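You operate a simulated robot arm through the tools that you are given. There is no shell and no other tool. Be economical: measure what you need, move in short steps, check, and stop when the job is done.

You are at the controls of a simulated robot arm. One attempt, no reset.

## Task
Put things in order on the window end of the marble counter. At the end: the silver bowl stands where the white covered dish stood; the yellow scoop stands where the pink brush stood; the clear white lidded jar stands where the yellow scoop stood; the pink brush is in the beige bowl; the white covered dish stands on top of the blue dishes; whatever was shut is shut again. Leave all else as you found it, and nothing knocked over.

It is judged by the outcome, as a careful person would: the job done as asked, and still so three seconds after it is handed in. It fails if anything else is knocked over, pushed out of place, dropped, spilled or broken.

## Robot
A 7-joint arm with a two-finger parallel gripper, fixed in place. Base frame: the origin is at the foot of the arm, x ahead of it, y to its left, z up; the work surface is at about z = 0. Readings come in m, degrees, newtons and seconds.
With the tool pointing down near the work surface it reaches from about 0.24 to 0.62 m from the base axis. Its first joint turns from -66.0 to 66.0 degrees. Payload 2.6 kg.
The tool frame sits at the grasp point between the pads (the TCP): z along the fingers, y along the line on which they close. The tips reach 0.03 m beyond it. Largest opening 0.094 m; finger width 0.028, thickness 0.01; the body of the gripper, 0.05 by 0.096 m, starts 0.055 m behind the TCP.
Orientation is that of the tool frame in the base frame, as a unit quaternion [w, x, y, z]. With the fingers straight down and closing along the base's y, the tool's x points along the base's -x, its y along +y and its z along -z.

## Interface
- The arm moves only by the tool play_rows. Its argument "moves" is a list of rows, each a list of 7 numbers: the shift along the tool's x, y, z in m, then the turn, a rotation vector about the tool's x, y, z in degrees, then the gripper command, from -1 (fully open) to 1 (shut), values between in proportion. In form: [[dx, dy, dz, rx, ry, rz, grip], ...]. A call has 1 to 8 rows; each row is the pose to reach, as a shift and turn from the pose commanded when the call began, along the tool's axes at that moment. Each row takes 0.2 s and may step no farther than 0.05 m and 8.6 degrees from the row before; otherwise, or with a gripper value out of range, the whole call is refused. Where a pose cannot be reached the arm comes as near as it can. A force on the tool above 40 N (or 10 N above the force at the start of the call, whichever is more), or a blocked arm, ends the call early, and 0.2 s more pass. Each finger travels about 0.072 m/s and halts on what it meets, pressing with about 21 N; the grip force reading is that of the motor and also rises with nothing between the fingers. The clock runs only during rows and for 0.2 s after the last one: add rows that repeat a pose to give the fingers time. The reply holds the time, the measured pose of the TCP, the force on the tool along the base axes, the opening and the grip force, in the units named above and with some noise.
- Cameras (640 x 400 px; columns grow to the right, rows downward): "scene" is fixed at [0.0464, 0.4459, 0.5616]; the picture's right is [-0.65, -0.76, 0.00], its down [-0.46, 0.39, -0.80] and it looks along [0.61, -0.52, -0.60] (base axes); focal length 254 px, centre (320, 200). "wrist" rides on the gripper at [-0.037, 0, -0.058] in the tool frame; the picture's right is [0.00, -1.00, 0.00], its down [0.97, 0.00, -0.24] and it looks along [0.24, 0.00, 0.97] (tool axes); focal length 218 px, centre (320, 200).
- camera(camera): a new picture of that camera. The clock stands still meanwhile.
- pixel_to_xyz(camera, pixels): for up to 12 pixels [column, row] of the newest picture of that camera ("zoom" is the newest enlarged one), the place [x, y, z] in the base frame of the surface seen there, good to about 0.002 m. The clock stands still meanwhile.
- enlarge(camera, box): a new picture of the part [left, top, right, bottom] of that camera's present view, enlarged. The clock stands still meanwhile.
- job_done(): hands the job in; it is judged then, once.

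Go step by step. Measure first, check grasps and placings, and put right what went wrong. The budget is 80 turns and 46 pictures, counting those below and the enlarged ones. Unless the task says otherwise, let go and move clear before handing in, and close with one line.

The tools are called after ">>>" by a JSON object that holds its "op" and its "data". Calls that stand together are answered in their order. play_rows: Moves the arm, as the interface text tells. Its arguments: {"type":"object","properties":{"moves":{"type":"array"}},"required":["moves"]} The other tools are called the same way: camera (camera) takes a picture; pixel_to_xyz (camera, pixels) gives the place of the surface under pixels of a picture; enlarge (camera, box) takes an enlarged picture of a part of a camera's view; job_done () hands the job in.

At the start:

```text
time: 0.0
position: [0.3752, 0.2052, 0.3385]
tcp_rot: [0.0, 0.0, 1.0, 0.0]
ft_force: [0.7, 0.3, 0.3]
gripper_width: 0.0939
gripper_force: 0.1
```

scene: 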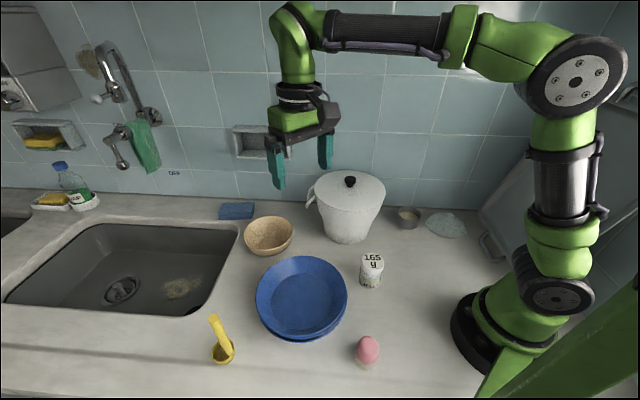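
wrist: 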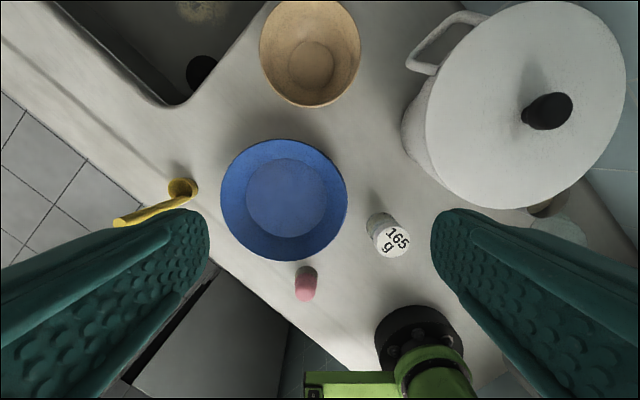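

The overview shows the white covered pot near (348,205), the beige bowl (269,236), blue dishes (302,297), jar (371,270), pink item (367,350), scoop (222,345) and a small metal cup (409,217). I'll enlarge these to measure them.

>>> {"op": "enlarge", "data": {"camera": "scene", "box": [300, 160, 500, 285]}}

>>> {"op": "enlarge", "data": {"camera": "scene", "box": [190, 250, 414, 390]}}

>>> {"op": "pixel_to_xyz", "data": {"camera": "scene", "pixels": [[350, 181], [318, 187], [384, 187], [348, 240], [269, 217], [269, 240], [293, 235], [245, 236], [409, 211], [398, 214], [420, 214], [446, 224]]}}

>>> {"op": "pixel_to_xyz", "data": {"camera": "scene", "pixels": [[302, 290], [257, 295], [347, 295], [302, 257], [302, 335], [371, 258], [371, 285], [367, 342], [367, 364], [222, 352], [214, 318], [310, 200]]}}

```text
3.20 times, centred on (400, 222) of scene
```

zoom: 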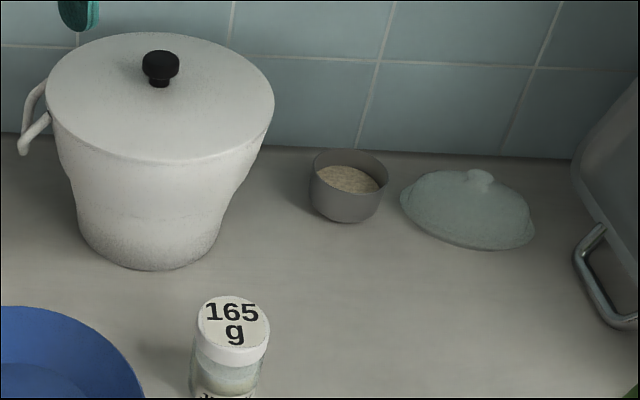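

```text
2.86 times, centred on (302, 320) of scene
```

zoom: 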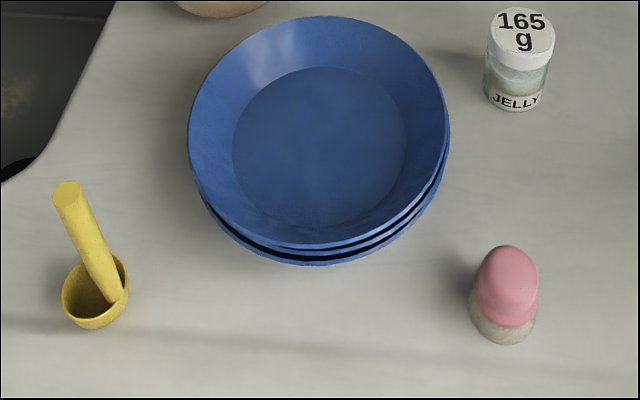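

```text
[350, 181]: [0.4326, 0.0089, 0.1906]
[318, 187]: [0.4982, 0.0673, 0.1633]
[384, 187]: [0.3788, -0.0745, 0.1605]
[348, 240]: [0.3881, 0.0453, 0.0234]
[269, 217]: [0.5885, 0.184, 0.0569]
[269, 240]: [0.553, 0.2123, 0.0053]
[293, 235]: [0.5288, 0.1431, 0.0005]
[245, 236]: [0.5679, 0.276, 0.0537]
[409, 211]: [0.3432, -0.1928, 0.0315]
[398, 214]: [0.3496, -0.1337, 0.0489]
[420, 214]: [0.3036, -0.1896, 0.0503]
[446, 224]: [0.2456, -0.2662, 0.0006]
```

```text
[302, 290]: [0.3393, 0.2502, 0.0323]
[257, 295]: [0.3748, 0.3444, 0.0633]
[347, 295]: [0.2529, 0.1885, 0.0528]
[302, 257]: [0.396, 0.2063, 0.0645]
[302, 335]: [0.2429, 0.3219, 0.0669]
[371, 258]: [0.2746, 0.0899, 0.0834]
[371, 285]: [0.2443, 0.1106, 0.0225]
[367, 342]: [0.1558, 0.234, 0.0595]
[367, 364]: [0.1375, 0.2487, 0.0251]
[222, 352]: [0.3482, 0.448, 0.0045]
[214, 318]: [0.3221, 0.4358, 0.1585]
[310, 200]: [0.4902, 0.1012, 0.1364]
```

The pot at (348,205) is about 0.19 m wide. A translucent covered dish at (446,224), and the silver cup beside it, need a closer look to decide which item is the "white covered dish". I'll move over them.

>>> {"op": "play_rows", "data": {"moves": [[0, -0.048, 0, 0, 0, 0, -1], [0, -0.096, 0, 0, 0, 0, -1], [0.01, -0.144, 0, 0, 0, 0, -1], [0.02, -0.19, 0, 0, 0, 0, -1], [0.03, -0.236, 0, 0, 0, 0, -1], [0.04, -0.282, 0, 0, 0, 0, -1], [0.05, -0.328, 0, 0, 0, 0, -1], [0.06, -0.374, 0, 0, 0, 0, -1]]}}

>>> {"op": "camera", "data": {"camera": "wrist"}}

>>> {"op": "camera", "data": {"camera": "scene"}}

```text
time: 1.8
position: [0.3124, -0.1723, 0.3397]
tcp_rot: [0.0, -0.002, 1.0, 0.0]
ft_force: [-0.1, 0.2, -0.9]
gripper_width: 0.094
gripper_force: 0.0
```

```text
41 pictures are left
```

wrist: 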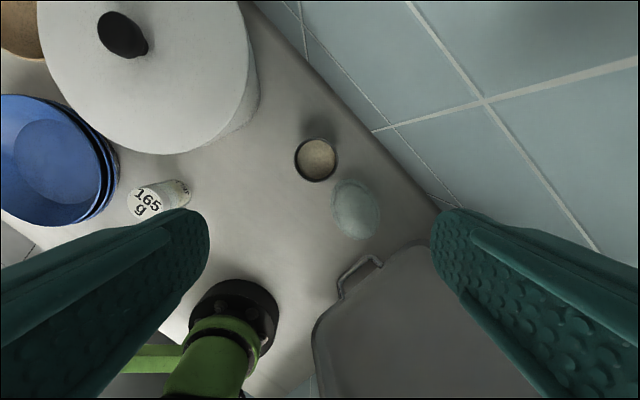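

```text
40 pictures are left
```

scene: 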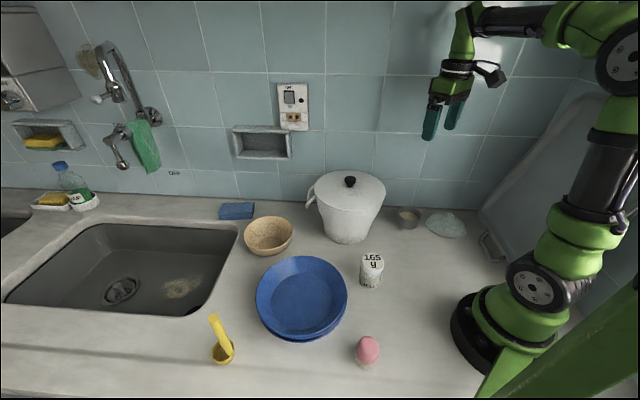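

>>> {"op": "enlarge", "data": {"camera": "wrist", "box": [264, 130, 424, 250]}}

>>> {"op": "pixel_to_xyz", "data": {"camera": "wrist", "pixels": [[316, 158], [294, 160], [337, 160], [316, 138], [316, 181], [357, 208], [334, 185], [380, 215], [356, 238], [340, 230], [360, 182], [357, 260]]}}

```text
3.33 times, centred on (344, 190) of wrist
```

zoom: 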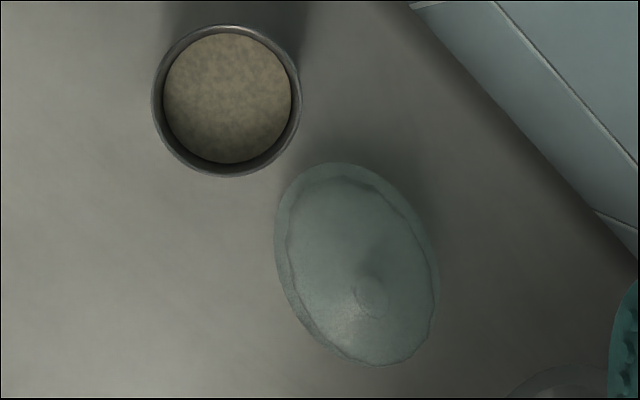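

```text
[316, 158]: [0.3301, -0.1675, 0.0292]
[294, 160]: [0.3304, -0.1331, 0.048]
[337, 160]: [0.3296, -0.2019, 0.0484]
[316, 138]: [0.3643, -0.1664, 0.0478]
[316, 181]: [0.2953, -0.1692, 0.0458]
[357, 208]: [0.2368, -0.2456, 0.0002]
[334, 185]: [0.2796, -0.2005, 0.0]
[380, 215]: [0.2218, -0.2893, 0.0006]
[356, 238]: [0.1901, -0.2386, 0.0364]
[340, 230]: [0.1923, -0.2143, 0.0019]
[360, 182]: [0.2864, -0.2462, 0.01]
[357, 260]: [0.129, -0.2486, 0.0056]
```

The silver bowl is at (0.330,-0.168), 0.068 wide, and holds grain. The oval dish at wrist (357,208) has a knob, and its depth reads poorly because it is translucent. There's also a faint transparent circle near wrist (419,244), so I'll check the leaning tray's position and then look closer.

>>> {"op": "pixel_to_xyz", "data": {"camera": "scene", "pixels": [[490, 245], [484, 220], [530, 150], [570, 95], [500, 260], [480, 212], [540, 200], [446, 215], [446, 236], [432, 222], [460, 228], [438, 226]]}}

>>> {"op": "enlarge", "data": {"camera": "wrist", "box": [350, 180, 478, 260]}}

>>> {"op": "enlarge", "data": {"camera": "scene", "box": [392, 195, 520, 275]}}

```text
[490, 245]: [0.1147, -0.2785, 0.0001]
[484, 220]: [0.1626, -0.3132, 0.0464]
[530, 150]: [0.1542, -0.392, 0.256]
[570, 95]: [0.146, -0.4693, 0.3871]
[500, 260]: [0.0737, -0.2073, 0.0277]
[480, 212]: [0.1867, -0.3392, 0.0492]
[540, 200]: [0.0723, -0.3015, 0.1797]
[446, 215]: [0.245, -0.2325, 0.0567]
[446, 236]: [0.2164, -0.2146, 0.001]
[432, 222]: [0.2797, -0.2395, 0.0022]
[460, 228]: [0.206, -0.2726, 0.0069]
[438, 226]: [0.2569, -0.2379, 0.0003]
```

```text
5.00 times, centred on (414, 220) of wrist
```

zoom: 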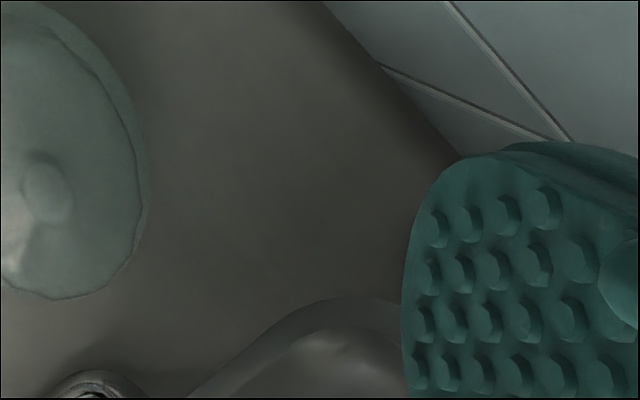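

```text
5.00 times, centred on (456, 235) of scene
```

zoom: 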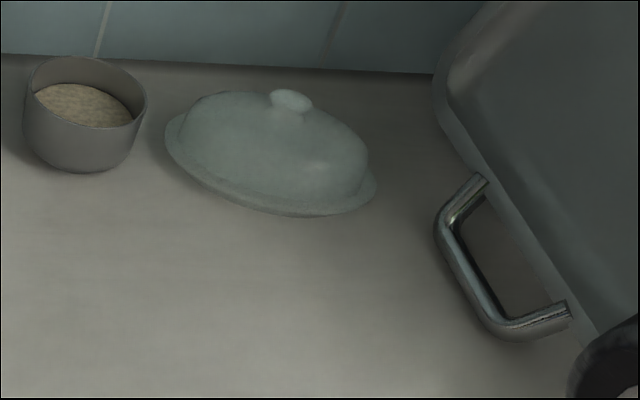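

The last enlarged view shows the item clearly: an oval whitish covered dish with a knob and a flange, so this is the "white covered dish". The faint circle was only the tray's corner. From the rays I put the dish centre near (0.233,-0.238), about 0.12 x 0.084, with its long axis about 25° from x. I'll hover over it aligned with that axis and look.

>>> {"op": "play_rows", "data": {"moves": [[0.014, -0.014, 0.038, 0, 0, -8.2, -1], [0.028, -0.028, 0.076, 0, 0, -16.4, -1], [0.042, -0.042, 0.114, 0, 0, -24.5, -1], [0.056, -0.056, 0.152, 0, 0, -24.5, -1], [0.07, -0.07, 0.185, 0, 0, -24.5, -1], [0.07, -0.07, 0.185, 0, 0, -24.5, -1]]}}

>>> {"op": "camera", "data": {"camera": "wrist"}}

```text
time: 3.2
position: [0.2441, -0.2402, 0.1538]
tcp_rot: [0.0, -0.212, 0.977, 0.0]
ft_force: [-0.6, -0.2, 0.7]
gripper_width: 0.0942
gripper_force: 0.0
```

```text
36 pictures are left
```

wrist: 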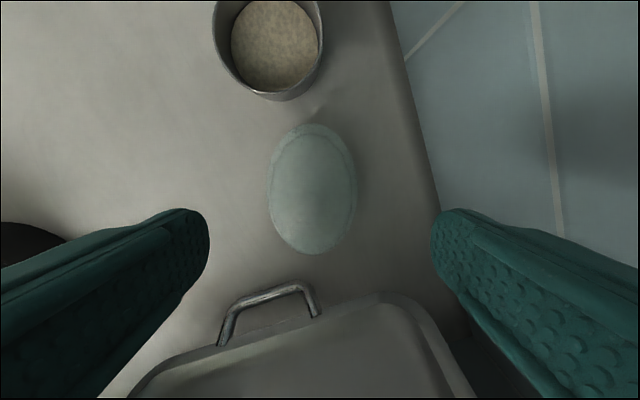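

The dish is aligned. Its centre is offset by about (+5, +7) mm in the tool frame and it measures about 85 mm across. I'll correct for that, descend partway and check.

>>> {"op": "play_rows", "data": {"moves": [[0.005, 0.0067, 0.03, 0, 0, -1, -1], [0.005, 0.0067, 0.065, 0, 0, -1, -1], [0.005, 0.0067, 0.085, 0, 0, -1, -1], [0.005, 0.0067, 0.085, 0, 0, -1, -1]]}}

>>> {"op": "camera", "data": {"camera": "wrist"}}

```text
time: 4.2
position: [0.238, -0.235, 0.0669]
tcp_rot: [0.0, -0.221, 0.975, 0.0]
ft_force: [0.3, 0.2, -0.2]
gripper_width: 0.0939
gripper_force: 0.0
```

```text
35 pictures are left
```

wrist: 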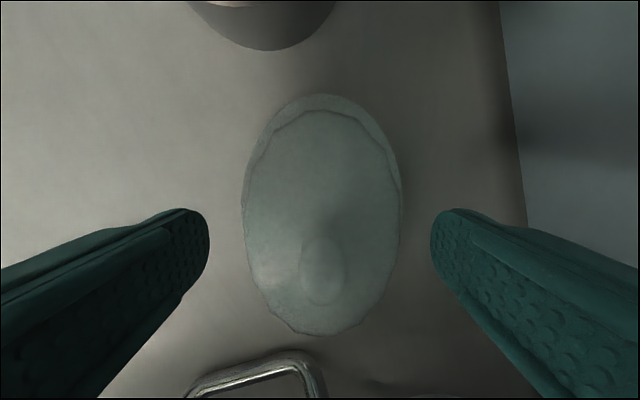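

The dish sits centred between the fingers: edges at u=243 and 402, mid 322. I'll go down and close.

>>> {"op": "play_rows", "data": {"moves": [[0.003, -0.001, 0.018, 0, 0, 0, -1], [0.003, -0.001, 0.033, 0, 0, 0, -1], [0.003, -0.001, 0.033, 0, 0, 0, 0], [0.003, -0.001, 0.033, 0, 0, 0, 1], [0.003, -0.001, 0.033, 0, 0, 0, 1], [0.003, -0.001, 0.033, 0, 0, 0, 1]]}}

>>> {"op": "camera", "data": {"camera": "wrist"}}

```text
time: 5.6
position: [0.2353, -0.2368, 0.0314]
tcp_rot: [0.0, -0.221, 0.975, 0.001]
ft_force: [-2.6, -1.2, 5.0]
gripper_width: 0.0836
gripper_force: 20.6
```

```text
34 pictures are left
```

wrist: 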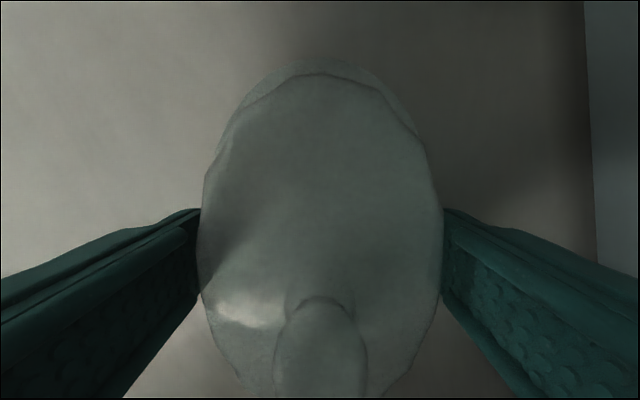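

It is gripped at 83.6 mm. I'll lift gently and check that the whole dish comes up.

>>> {"op": "play_rows", "data": {"moves": [[0, 0, -0.01, 0, 0, 0, 1], [0, 0, -0.025, 0, 0, 0, 1], [0, 0, -0.05, 0, 0, 0, 1], [0, 0, -0.08, 0, 0, 0, 1]]}}

>>> {"op": "enlarge", "data": {"camera": "scene", "box": [360, 140, 520, 240]}}

```text
time: 6.6
position: [0.2353, -0.2373, 0.1153]
tcp_rot: [0.0, -0.221, 0.975, 0.001]
ft_force: [-0.5, 0.3, -3.4]
gripper_width: 0.0833
gripper_force: 21.1
```

```text
4.00 times, centred on (440, 190) of scene
```

zoom: 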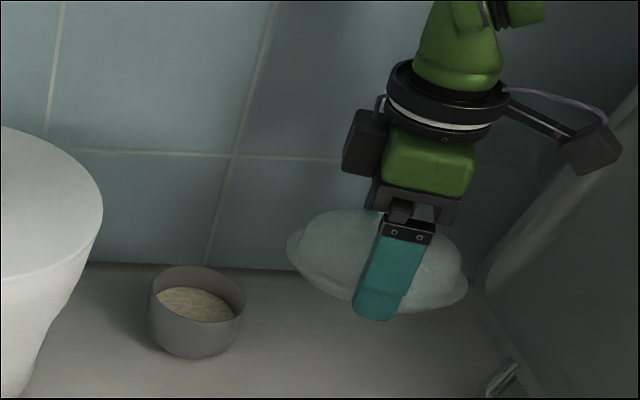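

The whole dish came up level, with lid, at about 3.4 N. Next I'll measure the blue bowl's rim and inner floor in the scene picture.

>>> {"op": "pixel_to_xyz", "data": {"camera": "scene", "pixels": [[302, 295], [302, 280], [302, 275], [302, 268], [302, 310], [302, 318], [302, 324], [335, 295], [328, 295], [275, 295], [268, 295], [302, 256]]}}

>>> {"op": "pixel_to_xyz", "data": {"camera": "scene", "pixels": [[256, 300], [348, 290], [270, 270], [335, 267], [265, 320], [340, 318], [300, 337], [325, 330]]}}

```text
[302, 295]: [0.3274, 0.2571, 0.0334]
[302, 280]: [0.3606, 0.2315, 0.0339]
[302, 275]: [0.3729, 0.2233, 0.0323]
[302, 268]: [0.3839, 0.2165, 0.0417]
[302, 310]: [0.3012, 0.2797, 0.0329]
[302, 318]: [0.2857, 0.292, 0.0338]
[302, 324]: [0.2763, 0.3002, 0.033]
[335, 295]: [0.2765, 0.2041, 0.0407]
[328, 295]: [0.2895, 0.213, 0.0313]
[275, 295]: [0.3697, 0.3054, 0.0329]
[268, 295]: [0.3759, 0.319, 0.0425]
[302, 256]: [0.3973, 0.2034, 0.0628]
```

```text
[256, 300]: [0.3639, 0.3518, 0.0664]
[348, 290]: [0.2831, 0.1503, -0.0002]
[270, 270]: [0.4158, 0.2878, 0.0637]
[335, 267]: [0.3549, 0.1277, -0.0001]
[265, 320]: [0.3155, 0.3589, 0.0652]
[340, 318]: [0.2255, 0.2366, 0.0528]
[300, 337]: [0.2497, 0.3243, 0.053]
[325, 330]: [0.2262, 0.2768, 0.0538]
```

The bowl floor is at z≈0.033 and the centre is (0.322,0.263). I'll raise the dish and carry it across.

>>> {"op": "play_rows", "data": {"moves": [[0, 0, -0.045, 0, 0, 0, 1], [0, 0, -0.09, 0, 0, 0, 1], [0, 0, -0.135, 0, 0, 0, 1], [-0.0267, 0.0376, -0.135, 0, 0, 0, 1], [-0.0534, 0.0753, -0.135, 0, 0, 0, 1], [-0.0801, 0.1129, -0.135, 0, 0, 0, 1], [-0.1068, 0.1505, -0.135, 0, 0, 0, 1], [-0.1336, 0.1882, -0.135, 0, 0, 0, 1]]}}

>>> {"op": "play_rows", "data": {"moves": [[-0.0267, 0.0376, 0, 0, 0, 0, 1], [-0.0534, 0.0753, 0, 0, 0, 0, 1], [-0.0801, 0.1129, 0, 0, 0, 0, 1], [-0.1068, 0.1505, 0, 0, 0, 0, 1], [-0.1336, 0.1882, 0, 0, 0, 0, 1], [-0.1603, 0.2258, 0, 0, 0, 0, 1], [-0.1603, 0.2258, 0, 0, 0, 0, 1]]}}

```text
time: 8.4
position: [0.2778, -0.0106, 0.2517]
tcp_rot: [-0.001, -0.22, 0.975, 0.0]
ft_force: [-0.1, 0.1, -3.6]
gripper_width: 0.0836
gripper_force: 20.8
```

```text
time: 10.0
position: [0.324, 0.2609, 0.2501]
tcp_rot: [0.0, -0.221, 0.975, 0.0]
ft_force: [0.2, -0.2, -3.7]
gripper_width: 0.0836
gripper_force: 20.5
```

It is over the bowl, so I'll lower the dish to just above the floor.

>>> {"op": "play_rows", "data": {"moves": [[0.001, 0.002, 0.04, 0, 0, 0, 1], [0.001, 0.002, 0.08, 0, 0, 0, 1], [0.001, 0.002, 0.12, 0, 0, 0, 1], [0.001, 0.002, 0.155, 0, 0, 0, 1], [0.001, 0.002, 0.172, 0, 0, 0, 1], [0.001, 0.002, 0.172, 0, 0, 0, 1]]}}

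>>> {"op": "enlarge", "data": {"camera": "scene", "box": [222, 210, 382, 350]}}

```text
time: 11.1
position: [0.3234, 0.266, 0.0968]
tcp_rot: [0.004, -0.22, 0.976, 0.0]
ft_force: [-2.5, -1.4, 4.6]
gripper_width: 0.0836
gripper_force: 21.1
stopped in row 5: the force on the tool passed its limit (the readings are from after the stop); the commanded pose is now the measured one
```

```text
2.86 times, centred on (302, 280) of scene
```

zoom: 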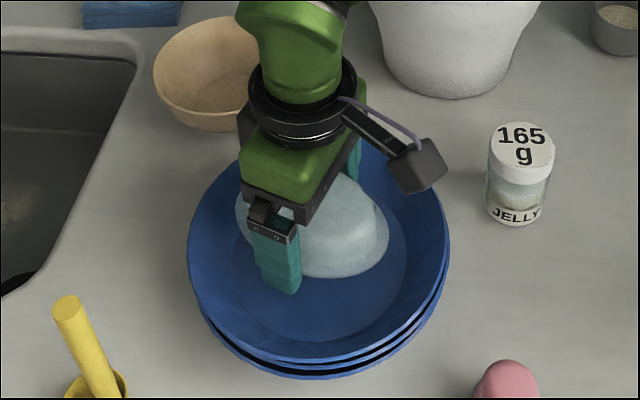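

Contact came earlier than expected, at z 0.097 instead of 0.065. I'll look from the wrist camera to find out what touched.

>>> {"op": "camera", "data": {"camera": "wrist"}}

>>> {"op": "enlarge", "data": {"camera": "scene", "box": [262, 225, 358, 285]}}

```text
31 pictures are left
```

wrist: 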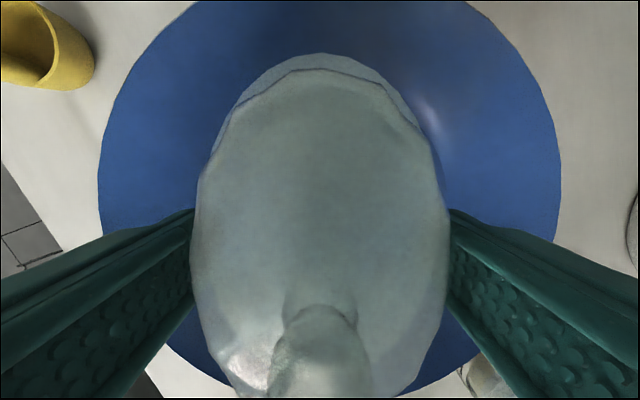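

```text
6.67 times, centred on (310, 255) of scene
```

zoom: 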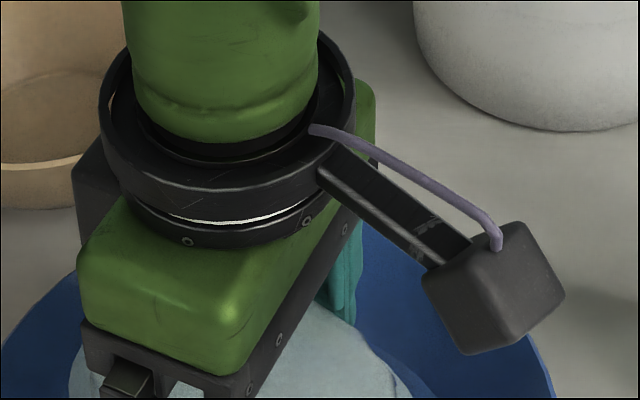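

The dish sits well inside the bowl's outline, yet contact height matches the dish's foot at about rim level, z≈0.065. I'll probe downward gently to see whether this is real support.

>>> {"op": "play_rows", "data": {"moves": [[0, 0, -0.006, 0, 0, 0, 1], [0, 0, -0.006, 0, 0, 0, 1], [0, 0, -0.003, 0, 0, 0, 1], [0, 0, 0, 0, 0, 0, 1], [0, 0, 0.002, 0, 0, 0, 1], [0, 0, 0.003, 0, 0, 0, 1], [0, 0, 0.003, 0, 0, 0, 1]]}}

>>> {"op": "camera", "data": {"camera": "wrist"}}

```text
time: 12.5
position: [0.3235, 0.266, 0.0961]
tcp_rot: [0.004, -0.217, 0.976, 0.002]
ft_force: [-1.5, -0.8, 2.9]
gripper_width: 0.0834
gripper_force: 20.6
stopped in row 6: the force on the tool passed its limit (the readings are from after the stop); the commanded pose is now the measured one
```

```text
29 pictures are left
```

wrist: 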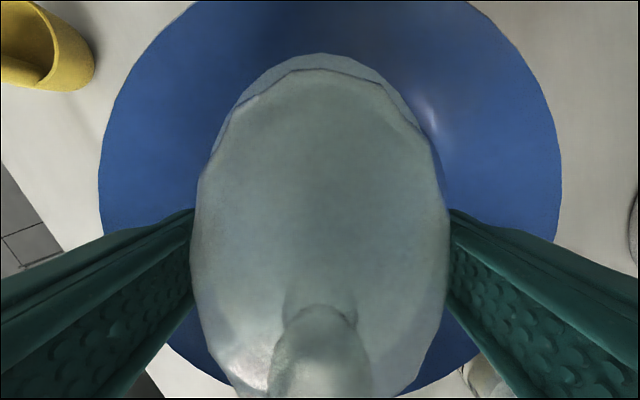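

Firm, repeatable support at z 0.096, with no further travel: the dish is resting on the blue stack. I'll open slowly and check that it stays put.

>>> {"op": "play_rows", "data": {"moves": [[0, 0, 0, 0, 0, 0, -0.76], [0, 0, 0, 0, 0, 0, -0.79], [0, 0, 0, 0, 0, 0, -0.82], [0, 0, 0, 0, 0, 0, -0.86], [0, 0, 0, 0, 0, 0, -0.92], [0, 0, 0, 0, 0, 0, -1], [0, 0, 0, 0, 0, 0, -1]]}}

>>> {"op": "camera", "data": {"camera": "wrist"}}

```text
time: 14.1
position: [0.3225, 0.2657, 0.0961]
tcp_rot: [0.004, -0.218, 0.976, 0.002]
ft_force: [-0.7, 1.0, 6.8]
gripper_width: 0.0929
gripper_force: 0.0
```

```text
28 pictures are left
```

wrist: 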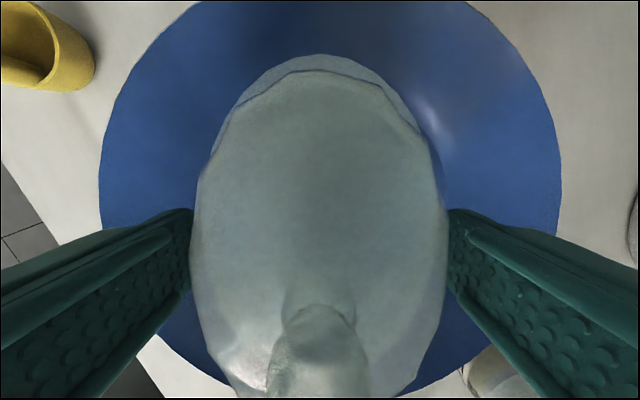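

The dish stayed in place after release, so I'll raise the gripper and check.

>>> {"op": "play_rows", "data": {"moves": [[0, 0, -0.01, 0, 0, 0, -1], [0, 0, -0.04, 0, 0, 0, -1], [0, 0, -0.085, 0, 0, 0, -1], [0, 0, -0.13, 0, 0, 0, -1], [0, 0, -0.17, 0, 0, 0, -1], [0, 0, -0.2, 0, 0, 0, -1]]}}

>>> {"op": "camera", "data": {"camera": "wrist"}}

>>> {"op": "enlarge", "data": {"camera": "scene", "box": [222, 230, 382, 350]}}

```text
time: 15.5
position: [0.3197, 0.2655, 0.2954]
tcp_rot: [0.004, -0.217, 0.976, 0.001]
ft_force: [0.3, 0.5, 0.3]
gripper_width: 0.0938
gripper_force: 0.0
```

```text
27 pictures are left
```

wrist: 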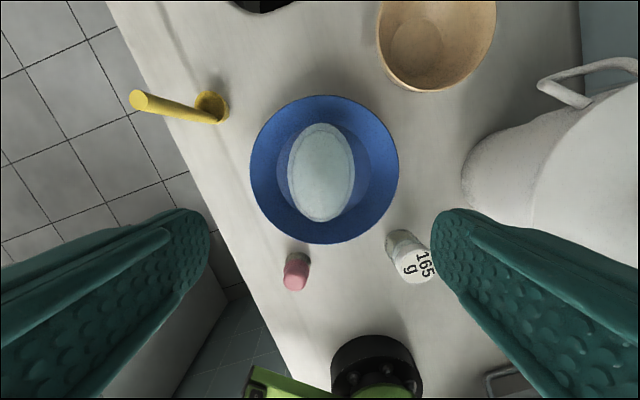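

```text
3.33 times, centred on (302, 290) of scene
```

zoom: 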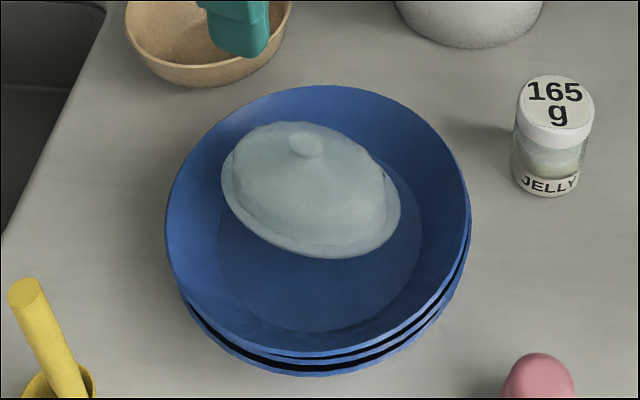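

The dish stands on the blue stack. Next is the pink brush, so I'll measure the brush, beige bowl, scoop and jar from this wrist view.

>>> {"op": "pixel_to_xyz", "data": {"camera": "wrist", "pixels": [[295, 282], [285, 275], [308, 262], [297, 270], [296, 289], [415, 30], [438, 20], [436, 92], [380, 30], [495, 20], [430, 50], [296, 255]]}}

>>> {"op": "enlarge", "data": {"camera": "wrist", "box": [256, 230, 336, 310]}}

>>> {"op": "enlarge", "data": {"camera": "wrist", "box": [110, 70, 250, 150]}}

>>> {"op": "pixel_to_xyz", "data": {"camera": "wrist", "pixels": [[138, 100], [160, 105], [180, 111], [195, 115], [210, 100], [226, 108], [205, 117], [212, 124], [197, 98], [410, 265], [400, 240], [430, 285]]}}

```text
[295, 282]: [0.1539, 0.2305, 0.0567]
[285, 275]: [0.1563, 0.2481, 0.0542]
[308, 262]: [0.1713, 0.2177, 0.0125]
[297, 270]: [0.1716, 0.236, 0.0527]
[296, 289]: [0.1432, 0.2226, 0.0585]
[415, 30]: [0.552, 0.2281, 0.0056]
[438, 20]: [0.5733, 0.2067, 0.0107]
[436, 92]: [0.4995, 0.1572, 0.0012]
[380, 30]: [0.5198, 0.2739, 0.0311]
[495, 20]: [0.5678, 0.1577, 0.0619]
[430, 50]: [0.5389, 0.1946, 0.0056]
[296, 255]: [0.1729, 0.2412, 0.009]
```

```text
5.00 times, centred on (296, 270) of wrist
```

zoom: 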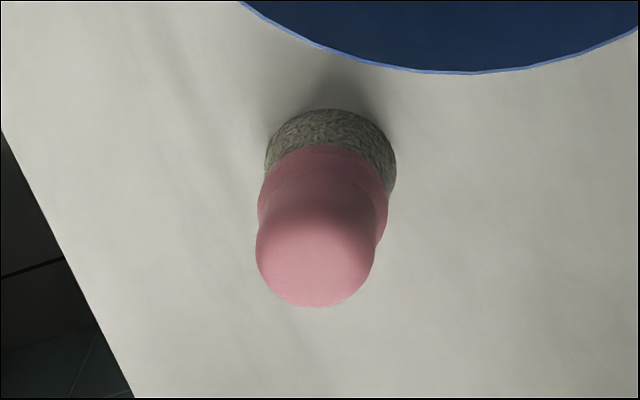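

```text
4.57 times, centred on (180, 110) of wrist
```

zoom: 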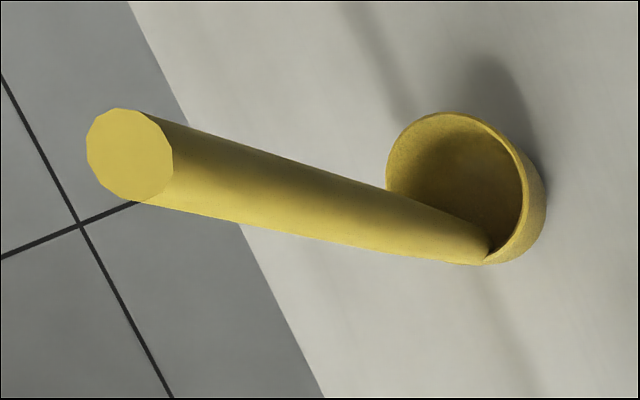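

```text
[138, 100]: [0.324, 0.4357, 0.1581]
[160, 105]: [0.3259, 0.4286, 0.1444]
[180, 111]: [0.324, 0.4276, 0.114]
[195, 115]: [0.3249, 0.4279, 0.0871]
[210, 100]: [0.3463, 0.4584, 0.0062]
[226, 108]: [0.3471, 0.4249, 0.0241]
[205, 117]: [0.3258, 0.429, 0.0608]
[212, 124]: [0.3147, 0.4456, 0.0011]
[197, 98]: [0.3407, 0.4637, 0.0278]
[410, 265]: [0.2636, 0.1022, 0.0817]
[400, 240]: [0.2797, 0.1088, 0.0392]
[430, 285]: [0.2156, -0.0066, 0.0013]
```

The brush is at about (0.154,0.233), roughly 0.06 tall. I'll get more rim points on the beige bowl from the clear scene picture, and start moving toward the brush with the fingers closing along y.

>>> {"op": "pixel_to_xyz", "data": {"camera": "scene", "pixels": [[269, 218], [255, 221], [284, 221], [247, 230], [290, 228], [247, 243], [292, 240], [269, 244], [260, 235], [278, 235], [269, 252], [255, 249]]}}

>>> {"op": "play_rows", "data": {"moves": [[0.035, 0.025, 0, 0, 0, 8.4, -0.5], [0.07, 0.05, 0, 0, 0, 16.8, -0.5], [0.105, 0.06, 0, 0, 0, 25, -0.5], [0.145, 0.06, 0.03, 0, 0, 25, -0.5], [0.163, 0.042, 0.06, 0, 0, 25, -0.5], [0.163, 0.042, 0.1, 0, 0, 25, -0.5], [0.163, 0.042, 0.14, 0, 0, 25, -0.5], [0.163, 0.042, 0.14, 0, 0, 25, -0.5]]}}

>>> {"op": "camera", "data": {"camera": "wrist"}}

```text
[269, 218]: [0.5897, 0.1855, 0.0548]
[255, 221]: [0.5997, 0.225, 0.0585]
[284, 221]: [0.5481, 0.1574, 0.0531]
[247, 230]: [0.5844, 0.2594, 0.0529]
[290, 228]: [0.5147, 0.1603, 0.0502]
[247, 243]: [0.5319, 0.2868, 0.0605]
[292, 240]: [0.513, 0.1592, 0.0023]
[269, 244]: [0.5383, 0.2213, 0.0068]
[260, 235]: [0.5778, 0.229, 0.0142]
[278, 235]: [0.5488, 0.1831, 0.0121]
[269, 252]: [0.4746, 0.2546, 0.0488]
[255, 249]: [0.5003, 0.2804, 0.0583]
```

```text
time: 17.3
position: [0.1561, 0.2351, 0.156]
tcp_rot: [0.003, -0.001, 1.0, 0.002]
ft_force: [-0.3, -0.3, -0.1]
gripper_width: 0.0706
gripper_force: 0.1
```

```text
23 pictures are left
```

wrist: 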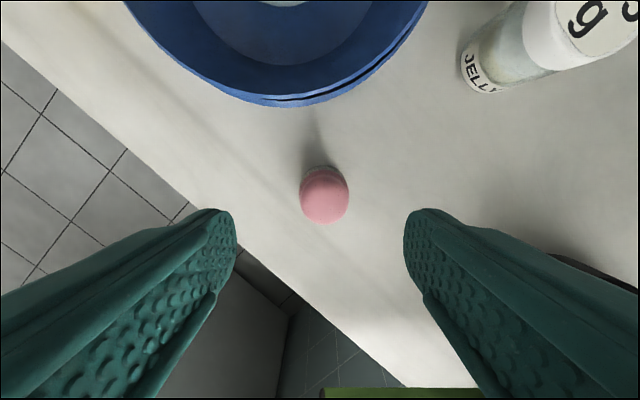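

The brush lies centred at about (0.156,0.232), and the bowl centre is about (0.535,0.223) with rim radius about 0.065. I'll descend and grip.

>>> {"op": "play_rows", "data": {"moves": [[0, -0.003, 0.04, 0, 0, 0, -0.5], [0, -0.003, 0.08, 0, 0, 0, -0.5], [0, -0.003, 0.114, 0, 0, 0, -0.5], [0, -0.003, 0.114, 0, 0, 0, 0.3], [0, -0.003, 0.114, 0, 0, 0, 1], [0, -0.003, 0.114, 0, 0, 0, 1], [0, -0.003, 0.104, 0, 0, 0, 1], [0, -0.003, 0.08, 0, 0, 0, 1]]}}

>>> {"op": "camera", "data": {"camera": "wrist"}}

```text
time: 19.1
position: [0.1579, 0.2341, 0.0747]
tcp_rot: [0.003, -0.001, 1.0, 0.003]
ft_force: [0.3, -0.4, -0.1]
gripper_width: 0.043
gripper_force: 21.1
```

```text
22 pictures are left
```

wrist: 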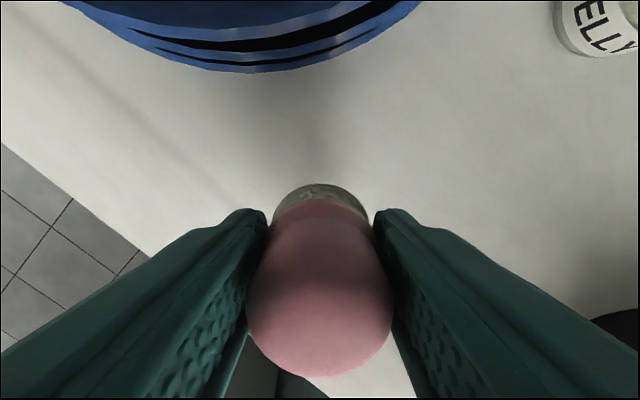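

The brush is held, 43 mm wide at the grip. I'll lift it and carry it over to the beige bowl.

>>> {"op": "play_rows", "data": {"moves": [[0, 0, -0.045, 0, 0, 0, 1], [0, 0, -0.09, 0, 0, 0, 1], [0, 0, -0.135, 0, 0, 0, 1], [-0.02, 0, -0.175, 0, 0, 0, 1], [-0.065, 0, -0.175, 0, 0, 0, 1], [-0.11, 0, -0.175, 0, 0, 0, 1], [-0.155, 0, -0.175, 0, 0, 0, 1], [-0.2, -0.005, -0.175, 0, 0, 0, 1]]}}

>>> {"op": "play_rows", "data": {"moves": [[-0.045, 0, 0, 0, 0, 0, 1], [-0.09, -0.003, 0, 0, 0, 0, 1], [-0.135, -0.006, 0, 0, 0, 0, 1], [-0.177, -0.006, 0, 0, 0, 0, 1], [-0.177, -0.006, 0.04, 0, 0, 0, 1], [-0.177, -0.006, 0.08, 0, 0, 0, 1], [-0.177, -0.006, 0.12, 0, 0, 0, 1], [-0.177, -0.006, 0.12, 0, 0, 0, 1]]}}

>>> {"op": "camera", "data": {"camera": "wrist"}}

```text
time: 20.9
position: [0.3569, 0.2256, 0.249]
tcp_rot: [0.004, -0.001, 1.0, 0.002]
ft_force: [-0.3, -0.1, -0.5]
gripper_width: 0.0429
gripper_force: 20.5
```

```text
time: 22.7
position: [0.5316, 0.2213, 0.1309]
tcp_rot: [0.003, -0.001, 1.0, 0.003]
ft_force: [0.1, 0.3, -0.4]
gripper_width: 0.0428
gripper_force: 20.6
```

```text
21 pictures are left
```

wrist: 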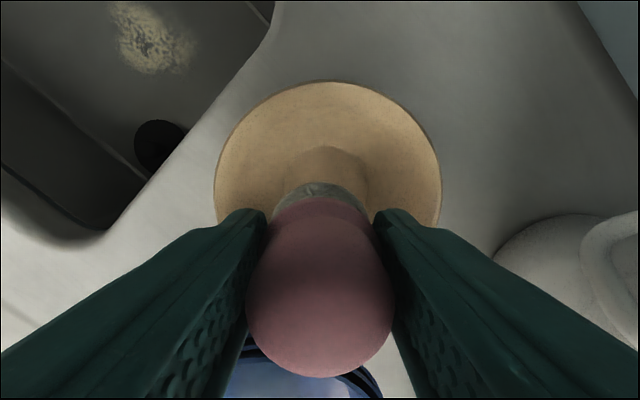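

The bowl is nearly centred under the brush, about 4 mm off in y. I'll lower it slowly.

>>> {"op": "play_rows", "data": {"moves": [[-0.003, -0.004, 0.025, 0, 0, 0, 1], [-0.003, -0.004, 0.045, 0, 0, 0, 1], [-0.003, -0.004, 0.06, 0, 0, 0, 1], [-0.003, -0.004, 0.07, 0, 0, 0, 1], [-0.003, -0.004, 0.077, 0, 0, 0, 1], [-0.003, -0.004, 0.081, 0, 0, 0, 1], [-0.003, -0.004, 0.081, 0, 0, 0, 1]]}}

```text
time: 24.3
position: [0.5373, 0.2182, 0.0509]
tcp_rot: [0.003, -0.001, 1.0, 0.002]
ft_force: [-1.1, 1.2, -0.4]
gripper_width: 0.043
gripper_force: 21.2
```

It reached z 0.051 without hitting anything, so the bowl really is hollow. I'll release gently, opening only part way, and rise.

>>> {"op": "play_rows", "data": {"moves": [[0, 0, 0.001, 0, 0, 0, 0.0], [0, 0, 0.001, 0, 0, 0, -0.15], [0, 0, 0.001, 0, 0, 0, -0.3], [0, 0, 0.001, 0, 0, 0, -0.3], [0, 0, -0.03, 0, 0, 0, -0.3], [0, 0, -0.075, 0, 0, 0, -0.3], [0, 0, -0.12, 0, 0, 0, -0.4], [0, 0, -0.16, 0, 0, 0, -1]]}}

>>> {"op": "camera", "data": {"camera": "wrist"}}

```text
time: 26.1
position: [0.5337, 0.2193, 0.2132]
tcp_rot: [0.002, -0.001, 1.0, 0.003]
ft_force: [0.7, 0.5, 0.0]
gripper_width: 0.0941
gripper_force: 0.1
```

```text
20 pictures are left
```

wrist: 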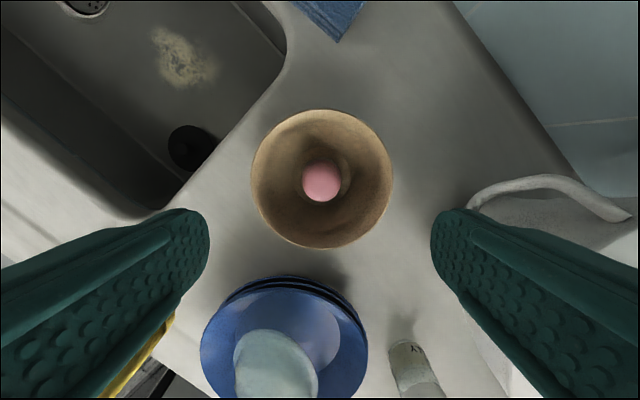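

The brush stands in the beige bowl (pink at (322,182)). Next is the scoop, whose handle top is at about (0.324,0.436,0.158). I'll hover above it.

>>> {"op": "play_rows", "data": {"moves": [[0.03, 0.031, -0.006, 0, 0, 0, -1], [0.06, 0.062, -0.012, 0, 0, 0, -1], [0.09, 0.093, -0.018, 0, 0, 0, -1], [0.12, 0.125, -0.024, 0, 0, 0, -1], [0.15, 0.156, -0.03, 0, 0, 0, -1], [0.18, 0.187, -0.035, 0, 0, 0, -1], [0.208, 0.217, -0.037, 0, 0, 0, -1], [0.208, 0.217, -0.037, 0, 0, 0, -1]]}}

>>> {"op": "camera", "data": {"camera": "wrist"}}

```text
time: 27.9
position: [0.3225, 0.4334, 0.2487]
tcp_rot: [0.004, -0.001, 1.0, 0.004]
ft_force: [0.1, -0.2, 0.2]
gripper_width: 0.094
gripper_force: 0.0
```

```text
19 pictures are left
```

wrist: 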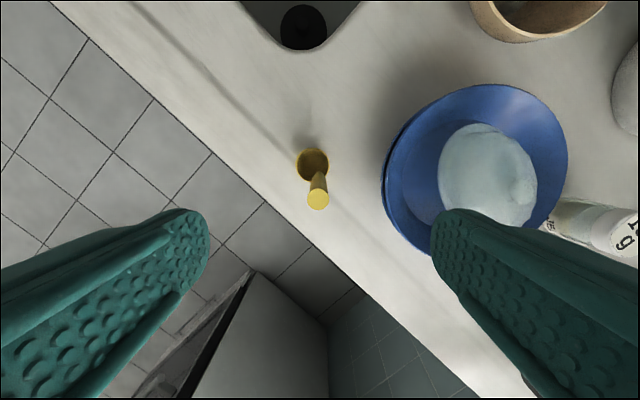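

>>> {"op": "pixel_to_xyz", "data": {"camera": "wrist", "pixels": [[318, 199], [308, 199], [328, 199], [318, 187], [319, 180], [312, 158], [298, 164], [328, 162], [313, 150], [308, 178], [312, 165], [318, 207]]}}

>>> {"op": "enlarge", "data": {"camera": "wrist", "box": [280, 135, 360, 215]}}

```text
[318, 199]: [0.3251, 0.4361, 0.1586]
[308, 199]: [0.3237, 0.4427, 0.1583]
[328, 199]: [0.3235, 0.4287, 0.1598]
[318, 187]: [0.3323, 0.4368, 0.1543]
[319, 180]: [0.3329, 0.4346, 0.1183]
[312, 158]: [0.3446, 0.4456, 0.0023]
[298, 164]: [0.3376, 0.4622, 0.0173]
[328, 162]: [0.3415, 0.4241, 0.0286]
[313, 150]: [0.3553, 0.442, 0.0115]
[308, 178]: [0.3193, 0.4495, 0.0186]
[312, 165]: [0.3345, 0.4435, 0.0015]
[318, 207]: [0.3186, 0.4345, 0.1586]
```

```text
5.00 times, centred on (320, 175) of wrist
```

zoom: 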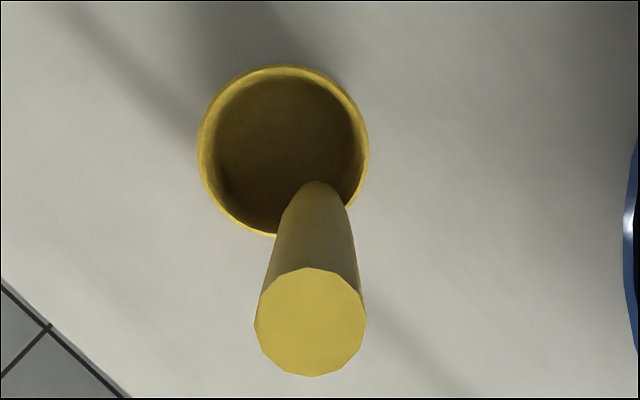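

The handle top centre is at (0.3245,0.436) and the cup centre at about (0.337,0.443). I'll descend around the handle to z≈0.117 and close.

>>> {"op": "play_rows", "data": {"moves": [[-0.002, 0.002, 0.035, 0, 0, 0, -1], [-0.002, 0.002, 0.075, 0, 0, 0, -0.6], [-0.002, 0.002, 0.11, 0, 0, 0, -0.3], [-0.002, 0.002, 0.131, 0, 0, 0, 0], [-0.002, 0.002, 0.131, 0, 0, 0, 0.3], [-0.002, 0.002, 0.131, 0, 0, 0, 0.5]]}}

>>> {"op": "camera", "data": {"camera": "wrist"}}

```text
time: 29.3
position: [0.3304, 0.4373, 0.117]
tcp_rot: [0.004, -0.001, 1.0, 0.003]
ft_force: [-0.1, -0.5, -0.1]
gripper_width: 0.0234
gripper_force: 0.1
```

```text
17 pictures are left
```

wrist: 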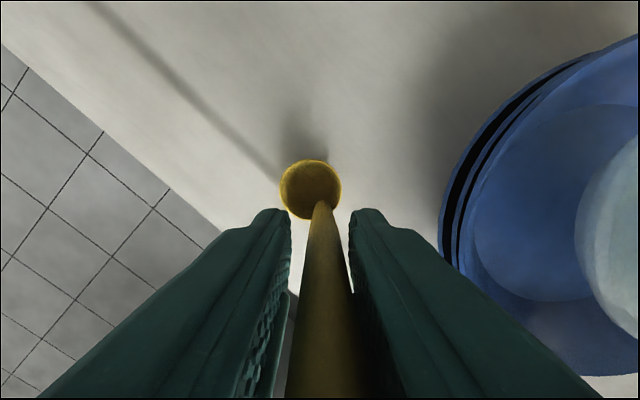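

The handle is centred between the fingers (u≈322). I'll close and lift.

>>> {"op": "play_rows", "data": {"moves": [[0, 0, 0, 0, 0, 0, 1], [0, 0, 0, 0, 0, 0, 1], [0, 0, 0, 0, 0, 0, 1], [0, 0, -0.01, 0, 0, 0, 1], [0, 0, -0.04, 0, 0, 0, 1], [0, 0, -0.08, 0, 0, 0, 1], [0, 0, -0.12, 0, 0, 0, 1], [0, 0, -0.15, 0, 0, 0, 1]]}}

>>> {"op": "camera", "data": {"camera": "scene"}}

```text
time: 31.1
position: [0.3315, 0.4316, 0.2676]
tcp_rot: [0.002, 0.0, 1.0, 0.002]
ft_force: [-0.8, -0.5, -0.8]
gripper_width: 0.0153
gripper_force: 21.2
```

```text
16 pictures are left
```

scene: 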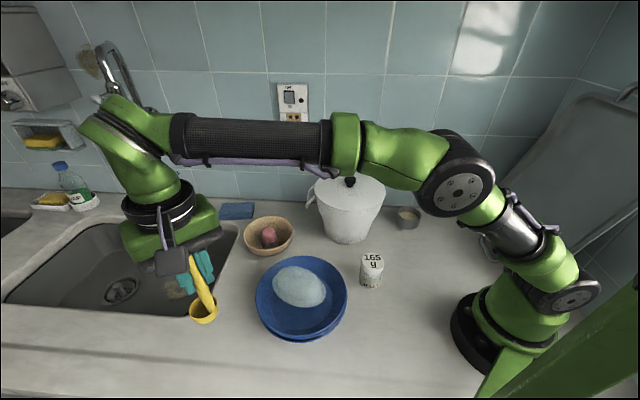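

The scoop is lifted upright. I'll carry it to the brush's old place by (-0.181,-0.210).

>>> {"op": "play_rows", "data": {"moves": [[0.03, -0.035, 0, 0, 0, 0, 1], [0.06, -0.07, 0, 0, 0, 0, 1], [0.09, -0.105, 0, 0, 0, 0, 1], [0.12, -0.14, 0, 0, 0, 0, 1], [0.15, -0.175, 0, 0, 0, 0, 1], [0.181, -0.208, 0, 0, 0, 0, 1], [0.181, -0.208, 0, 0, 0, 0, 1], [0.181, -0.208, 0.03, 0, 0, 0, 1]]}}

>>> {"op": "camera", "data": {"camera": "scene"}}

```text
time: 32.9
position: [0.151, 0.2252, 0.2337]
tcp_rot: [0.003, -0.001, 1.0, 0.002]
ft_force: [-0.2, 0.1, -1.0]
gripper_width: 0.0154
gripper_force: 21.0
```

```text
15 pictures are left
```

scene: 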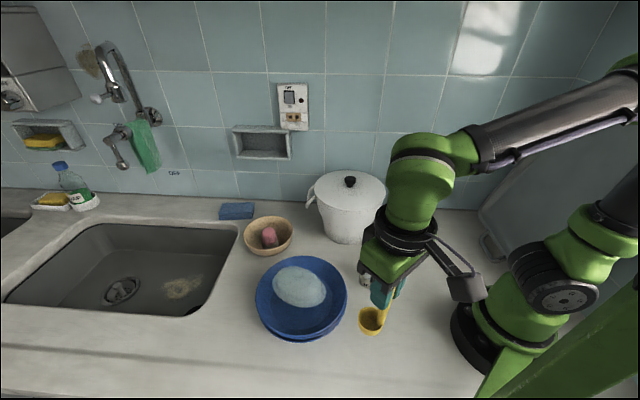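

The scoop hangs upright over the spot. I'll lower it, ending slowly.

>>> {"op": "play_rows", "data": {"moves": [[0, 0, 0.035, 0, 0, 0, 1], [0, 0, 0.07, 0, 0, 0, 1], [0, 0, 0.095, 0, 0, 0, 1], [0, 0, 0.107, 0, 0, 0, 1], [0, 0, 0.112, 0, 0, 0, 1], [0, 0, 0.115, 0, 0, 0, 1], [0, 0, 0.117, 0, 0, 0, 1], [0, 0, 0.117, 0, 0, 0, 1]]}}

>>> {"op": "camera", "data": {"camera": "wrist"}}

```text
time: 34.7
position: [0.1491, 0.2285, 0.1174]
tcp_rot: [0.003, 0.0, 1.0, 0.002]
ft_force: [-0.5, 0.8, -0.9]
gripper_width: 0.0152
gripper_force: 20.8
```

```text
14 pictures are left
```

wrist: 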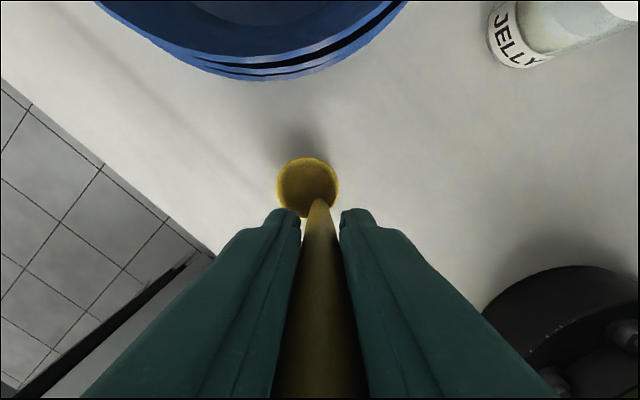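

The force still shows the scoop's weight, so it isn't quite down. I'll creep lower.

>>> {"op": "play_rows", "data": {"moves": [[0, 0, 0.001, 0, 0, 0, 1], [0, 0, 0.002, 0, 0, 0, 1], [0, 0, 0.002, 0, 0, 0, 1]]}}

```text
time: 35.5
position: [0.1486, 0.2292, 0.1167]
tcp_rot: [0.003, -0.001, 1.0, 0.003]
ft_force: [-2.5, -5.4, 17.8]
gripper_width: 0.0156
gripper_force: 20.7
```

Firm contact at 17.8 N. I'll relieve 1 mm, then open gradually.

>>> {"op": "play_rows", "data": {"moves": [[0, 0, -0.001, 0, 0, 0, 1], [0, 0, -0.001, 0, 0, 0, 0.62], [0, 0, -0.001, 0, 0, 0, 0.55], [0, 0, -0.001, 0, 0, 0, 0.4], [0, 0, -0.001, 0, 0, 0, 0.1], [0, 0, -0.001, 0, 0, 0, -0.3], [0, 0, -0.001, 0, 0, 0, -0.6]]}}

>>> {"op": "play_rows", "data": {"moves": [[0, 0, -0.03, 0, 0, 0, -0.6], [0, 0, -0.07, 0, 0, 0, -0.6], [0, 0, -0.115, 0, 0, 0, -0.6], [0, 0, -0.16, 0, 0, 0, -0.6], [0, 0, -0.18, 0, 0, 0, -0.6]]}}

>>> {"op": "camera", "data": {"camera": "wrist"}}

```text
time: 37.1
position: [0.1492, 0.2289, 0.118]
tcp_rot: [0.004, 0.0, 1.0, 0.003]
ft_force: [0.0, -0.5, 0.1]
gripper_width: 0.0751
gripper_force: 0.1
```

```text
time: 38.3
position: [0.1494, 0.2249, 0.2962]
tcp_rot: [0.003, 0.0, 1.0, 0.001]
ft_force: [0.6, -1.0, 0.8]
gripper_width: 0.0751
gripper_force: 0.0
```

```text
13 pictures are left
```

wrist: 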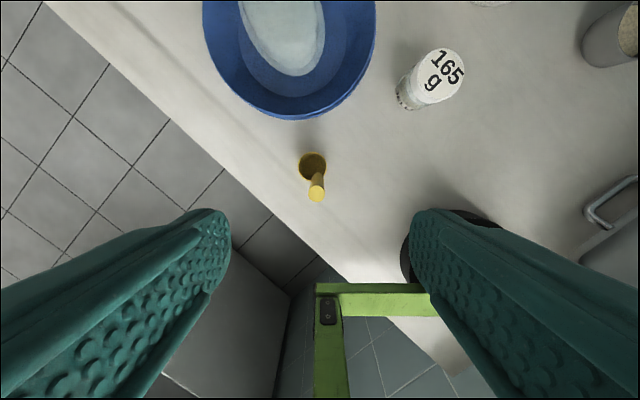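

The scoop stands upright. I'll check its position and measure the jar.

>>> {"op": "pixel_to_xyz", "data": {"camera": "wrist", "pixels": [[312, 160], [300, 166], [325, 162], [317, 194], [312, 155], [438, 75], [425, 62], [460, 62], [432, 97], [445, 52], [418, 78], [402, 92]]}}

>>> {"op": "pixel_to_xyz", "data": {"camera": "scene", "pixels": [[362, 287], [366, 281]]}}

```text
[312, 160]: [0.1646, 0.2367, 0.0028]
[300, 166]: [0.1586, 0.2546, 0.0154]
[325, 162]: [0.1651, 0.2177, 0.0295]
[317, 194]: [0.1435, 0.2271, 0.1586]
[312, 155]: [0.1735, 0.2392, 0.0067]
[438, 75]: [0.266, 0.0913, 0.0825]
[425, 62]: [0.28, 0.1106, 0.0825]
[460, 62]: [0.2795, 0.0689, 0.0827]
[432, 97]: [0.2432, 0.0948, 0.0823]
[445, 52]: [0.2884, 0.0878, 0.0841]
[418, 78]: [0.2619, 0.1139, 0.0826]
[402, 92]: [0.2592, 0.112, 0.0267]
```

```text
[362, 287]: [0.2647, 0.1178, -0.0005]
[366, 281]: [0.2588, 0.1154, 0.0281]
```

The scoop cup is at about (0.157,0.236), matching the brush's old place. The jar lid centre is (0.266,0.091) with its top at 0.083. I'll move above the jar.

>>> {"op": "play_rows", "data": {"moves": [[-0.029, -0.034, 0, 0, 0, 0, -0.6], [-0.058, -0.068, 0, 0, 0, 0, -0.6], [-0.088, -0.102, 0, 0, 0, 0, -0.6], [-0.117, -0.136, 0.01, 0, 0, 0, -0.6], [-0.117, -0.136, 0.055, 0, 0, 0, -0.6], [-0.117, -0.136, 0.1, 0, 0, 0, -0.6], [-0.117, -0.136, 0.14, 0, 0, 0, -0.6], [-0.117, -0.136, 0.14, 0, 0, 0, -0.6]]}}

>>> {"op": "camera", "data": {"camera": "wrist"}}

```text
time: 40.1
position: [0.2685, 0.0895, 0.1541]
tcp_rot: [0.003, 0.0, 1.0, 0.003]
ft_force: [-0.1, 0.7, 0.6]
gripper_width: 0.0751
gripper_force: 0.0
```

```text
12 pictures are left
```

wrist: 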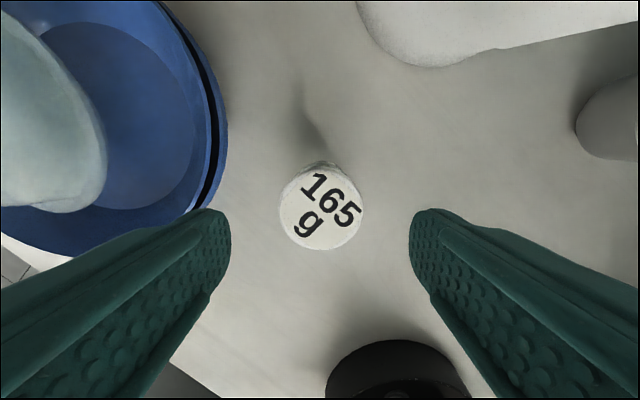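

The jar is centred at (321,207). I'll descend, grip the body, and lift a little.

>>> {"op": "play_rows", "data": {"moves": [[0, 0, 0.04, 0, 0, 0, -0.6], [0, 0, 0.08, 0, 0, 0, -0.6], [0, 0, 0.116, 0, 0, 0, -0.6], [0, 0, 0.116, 0, 0, 0, 0.2], [0, 0, 0.116, 0, 0, 0, 1], [0, 0, 0.116, 0, 0, 0, 1], [0, 0, 0.106, 0, 0, 0, 1], [0, 0, 0.08, 0, 0, 0, 1]]}}

>>> {"op": "enlarge", "data": {"camera": "scene", "box": [310, 180, 470, 300]}}

```text
time: 41.9
position: [0.2682, 0.0932, 0.0758]
tcp_rot: [0.003, 0.0, 1.0, 0.001]
ft_force: [0.6, -0.2, -1.2]
gripper_width: 0.055
gripper_force: 20.7
```

```text
3.33 times, centred on (390, 240) of scene
```

zoom: 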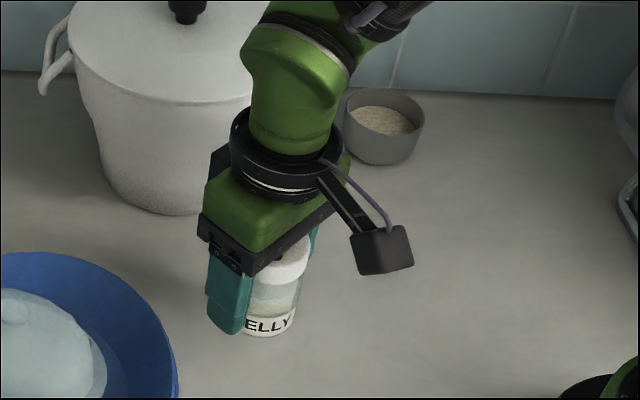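

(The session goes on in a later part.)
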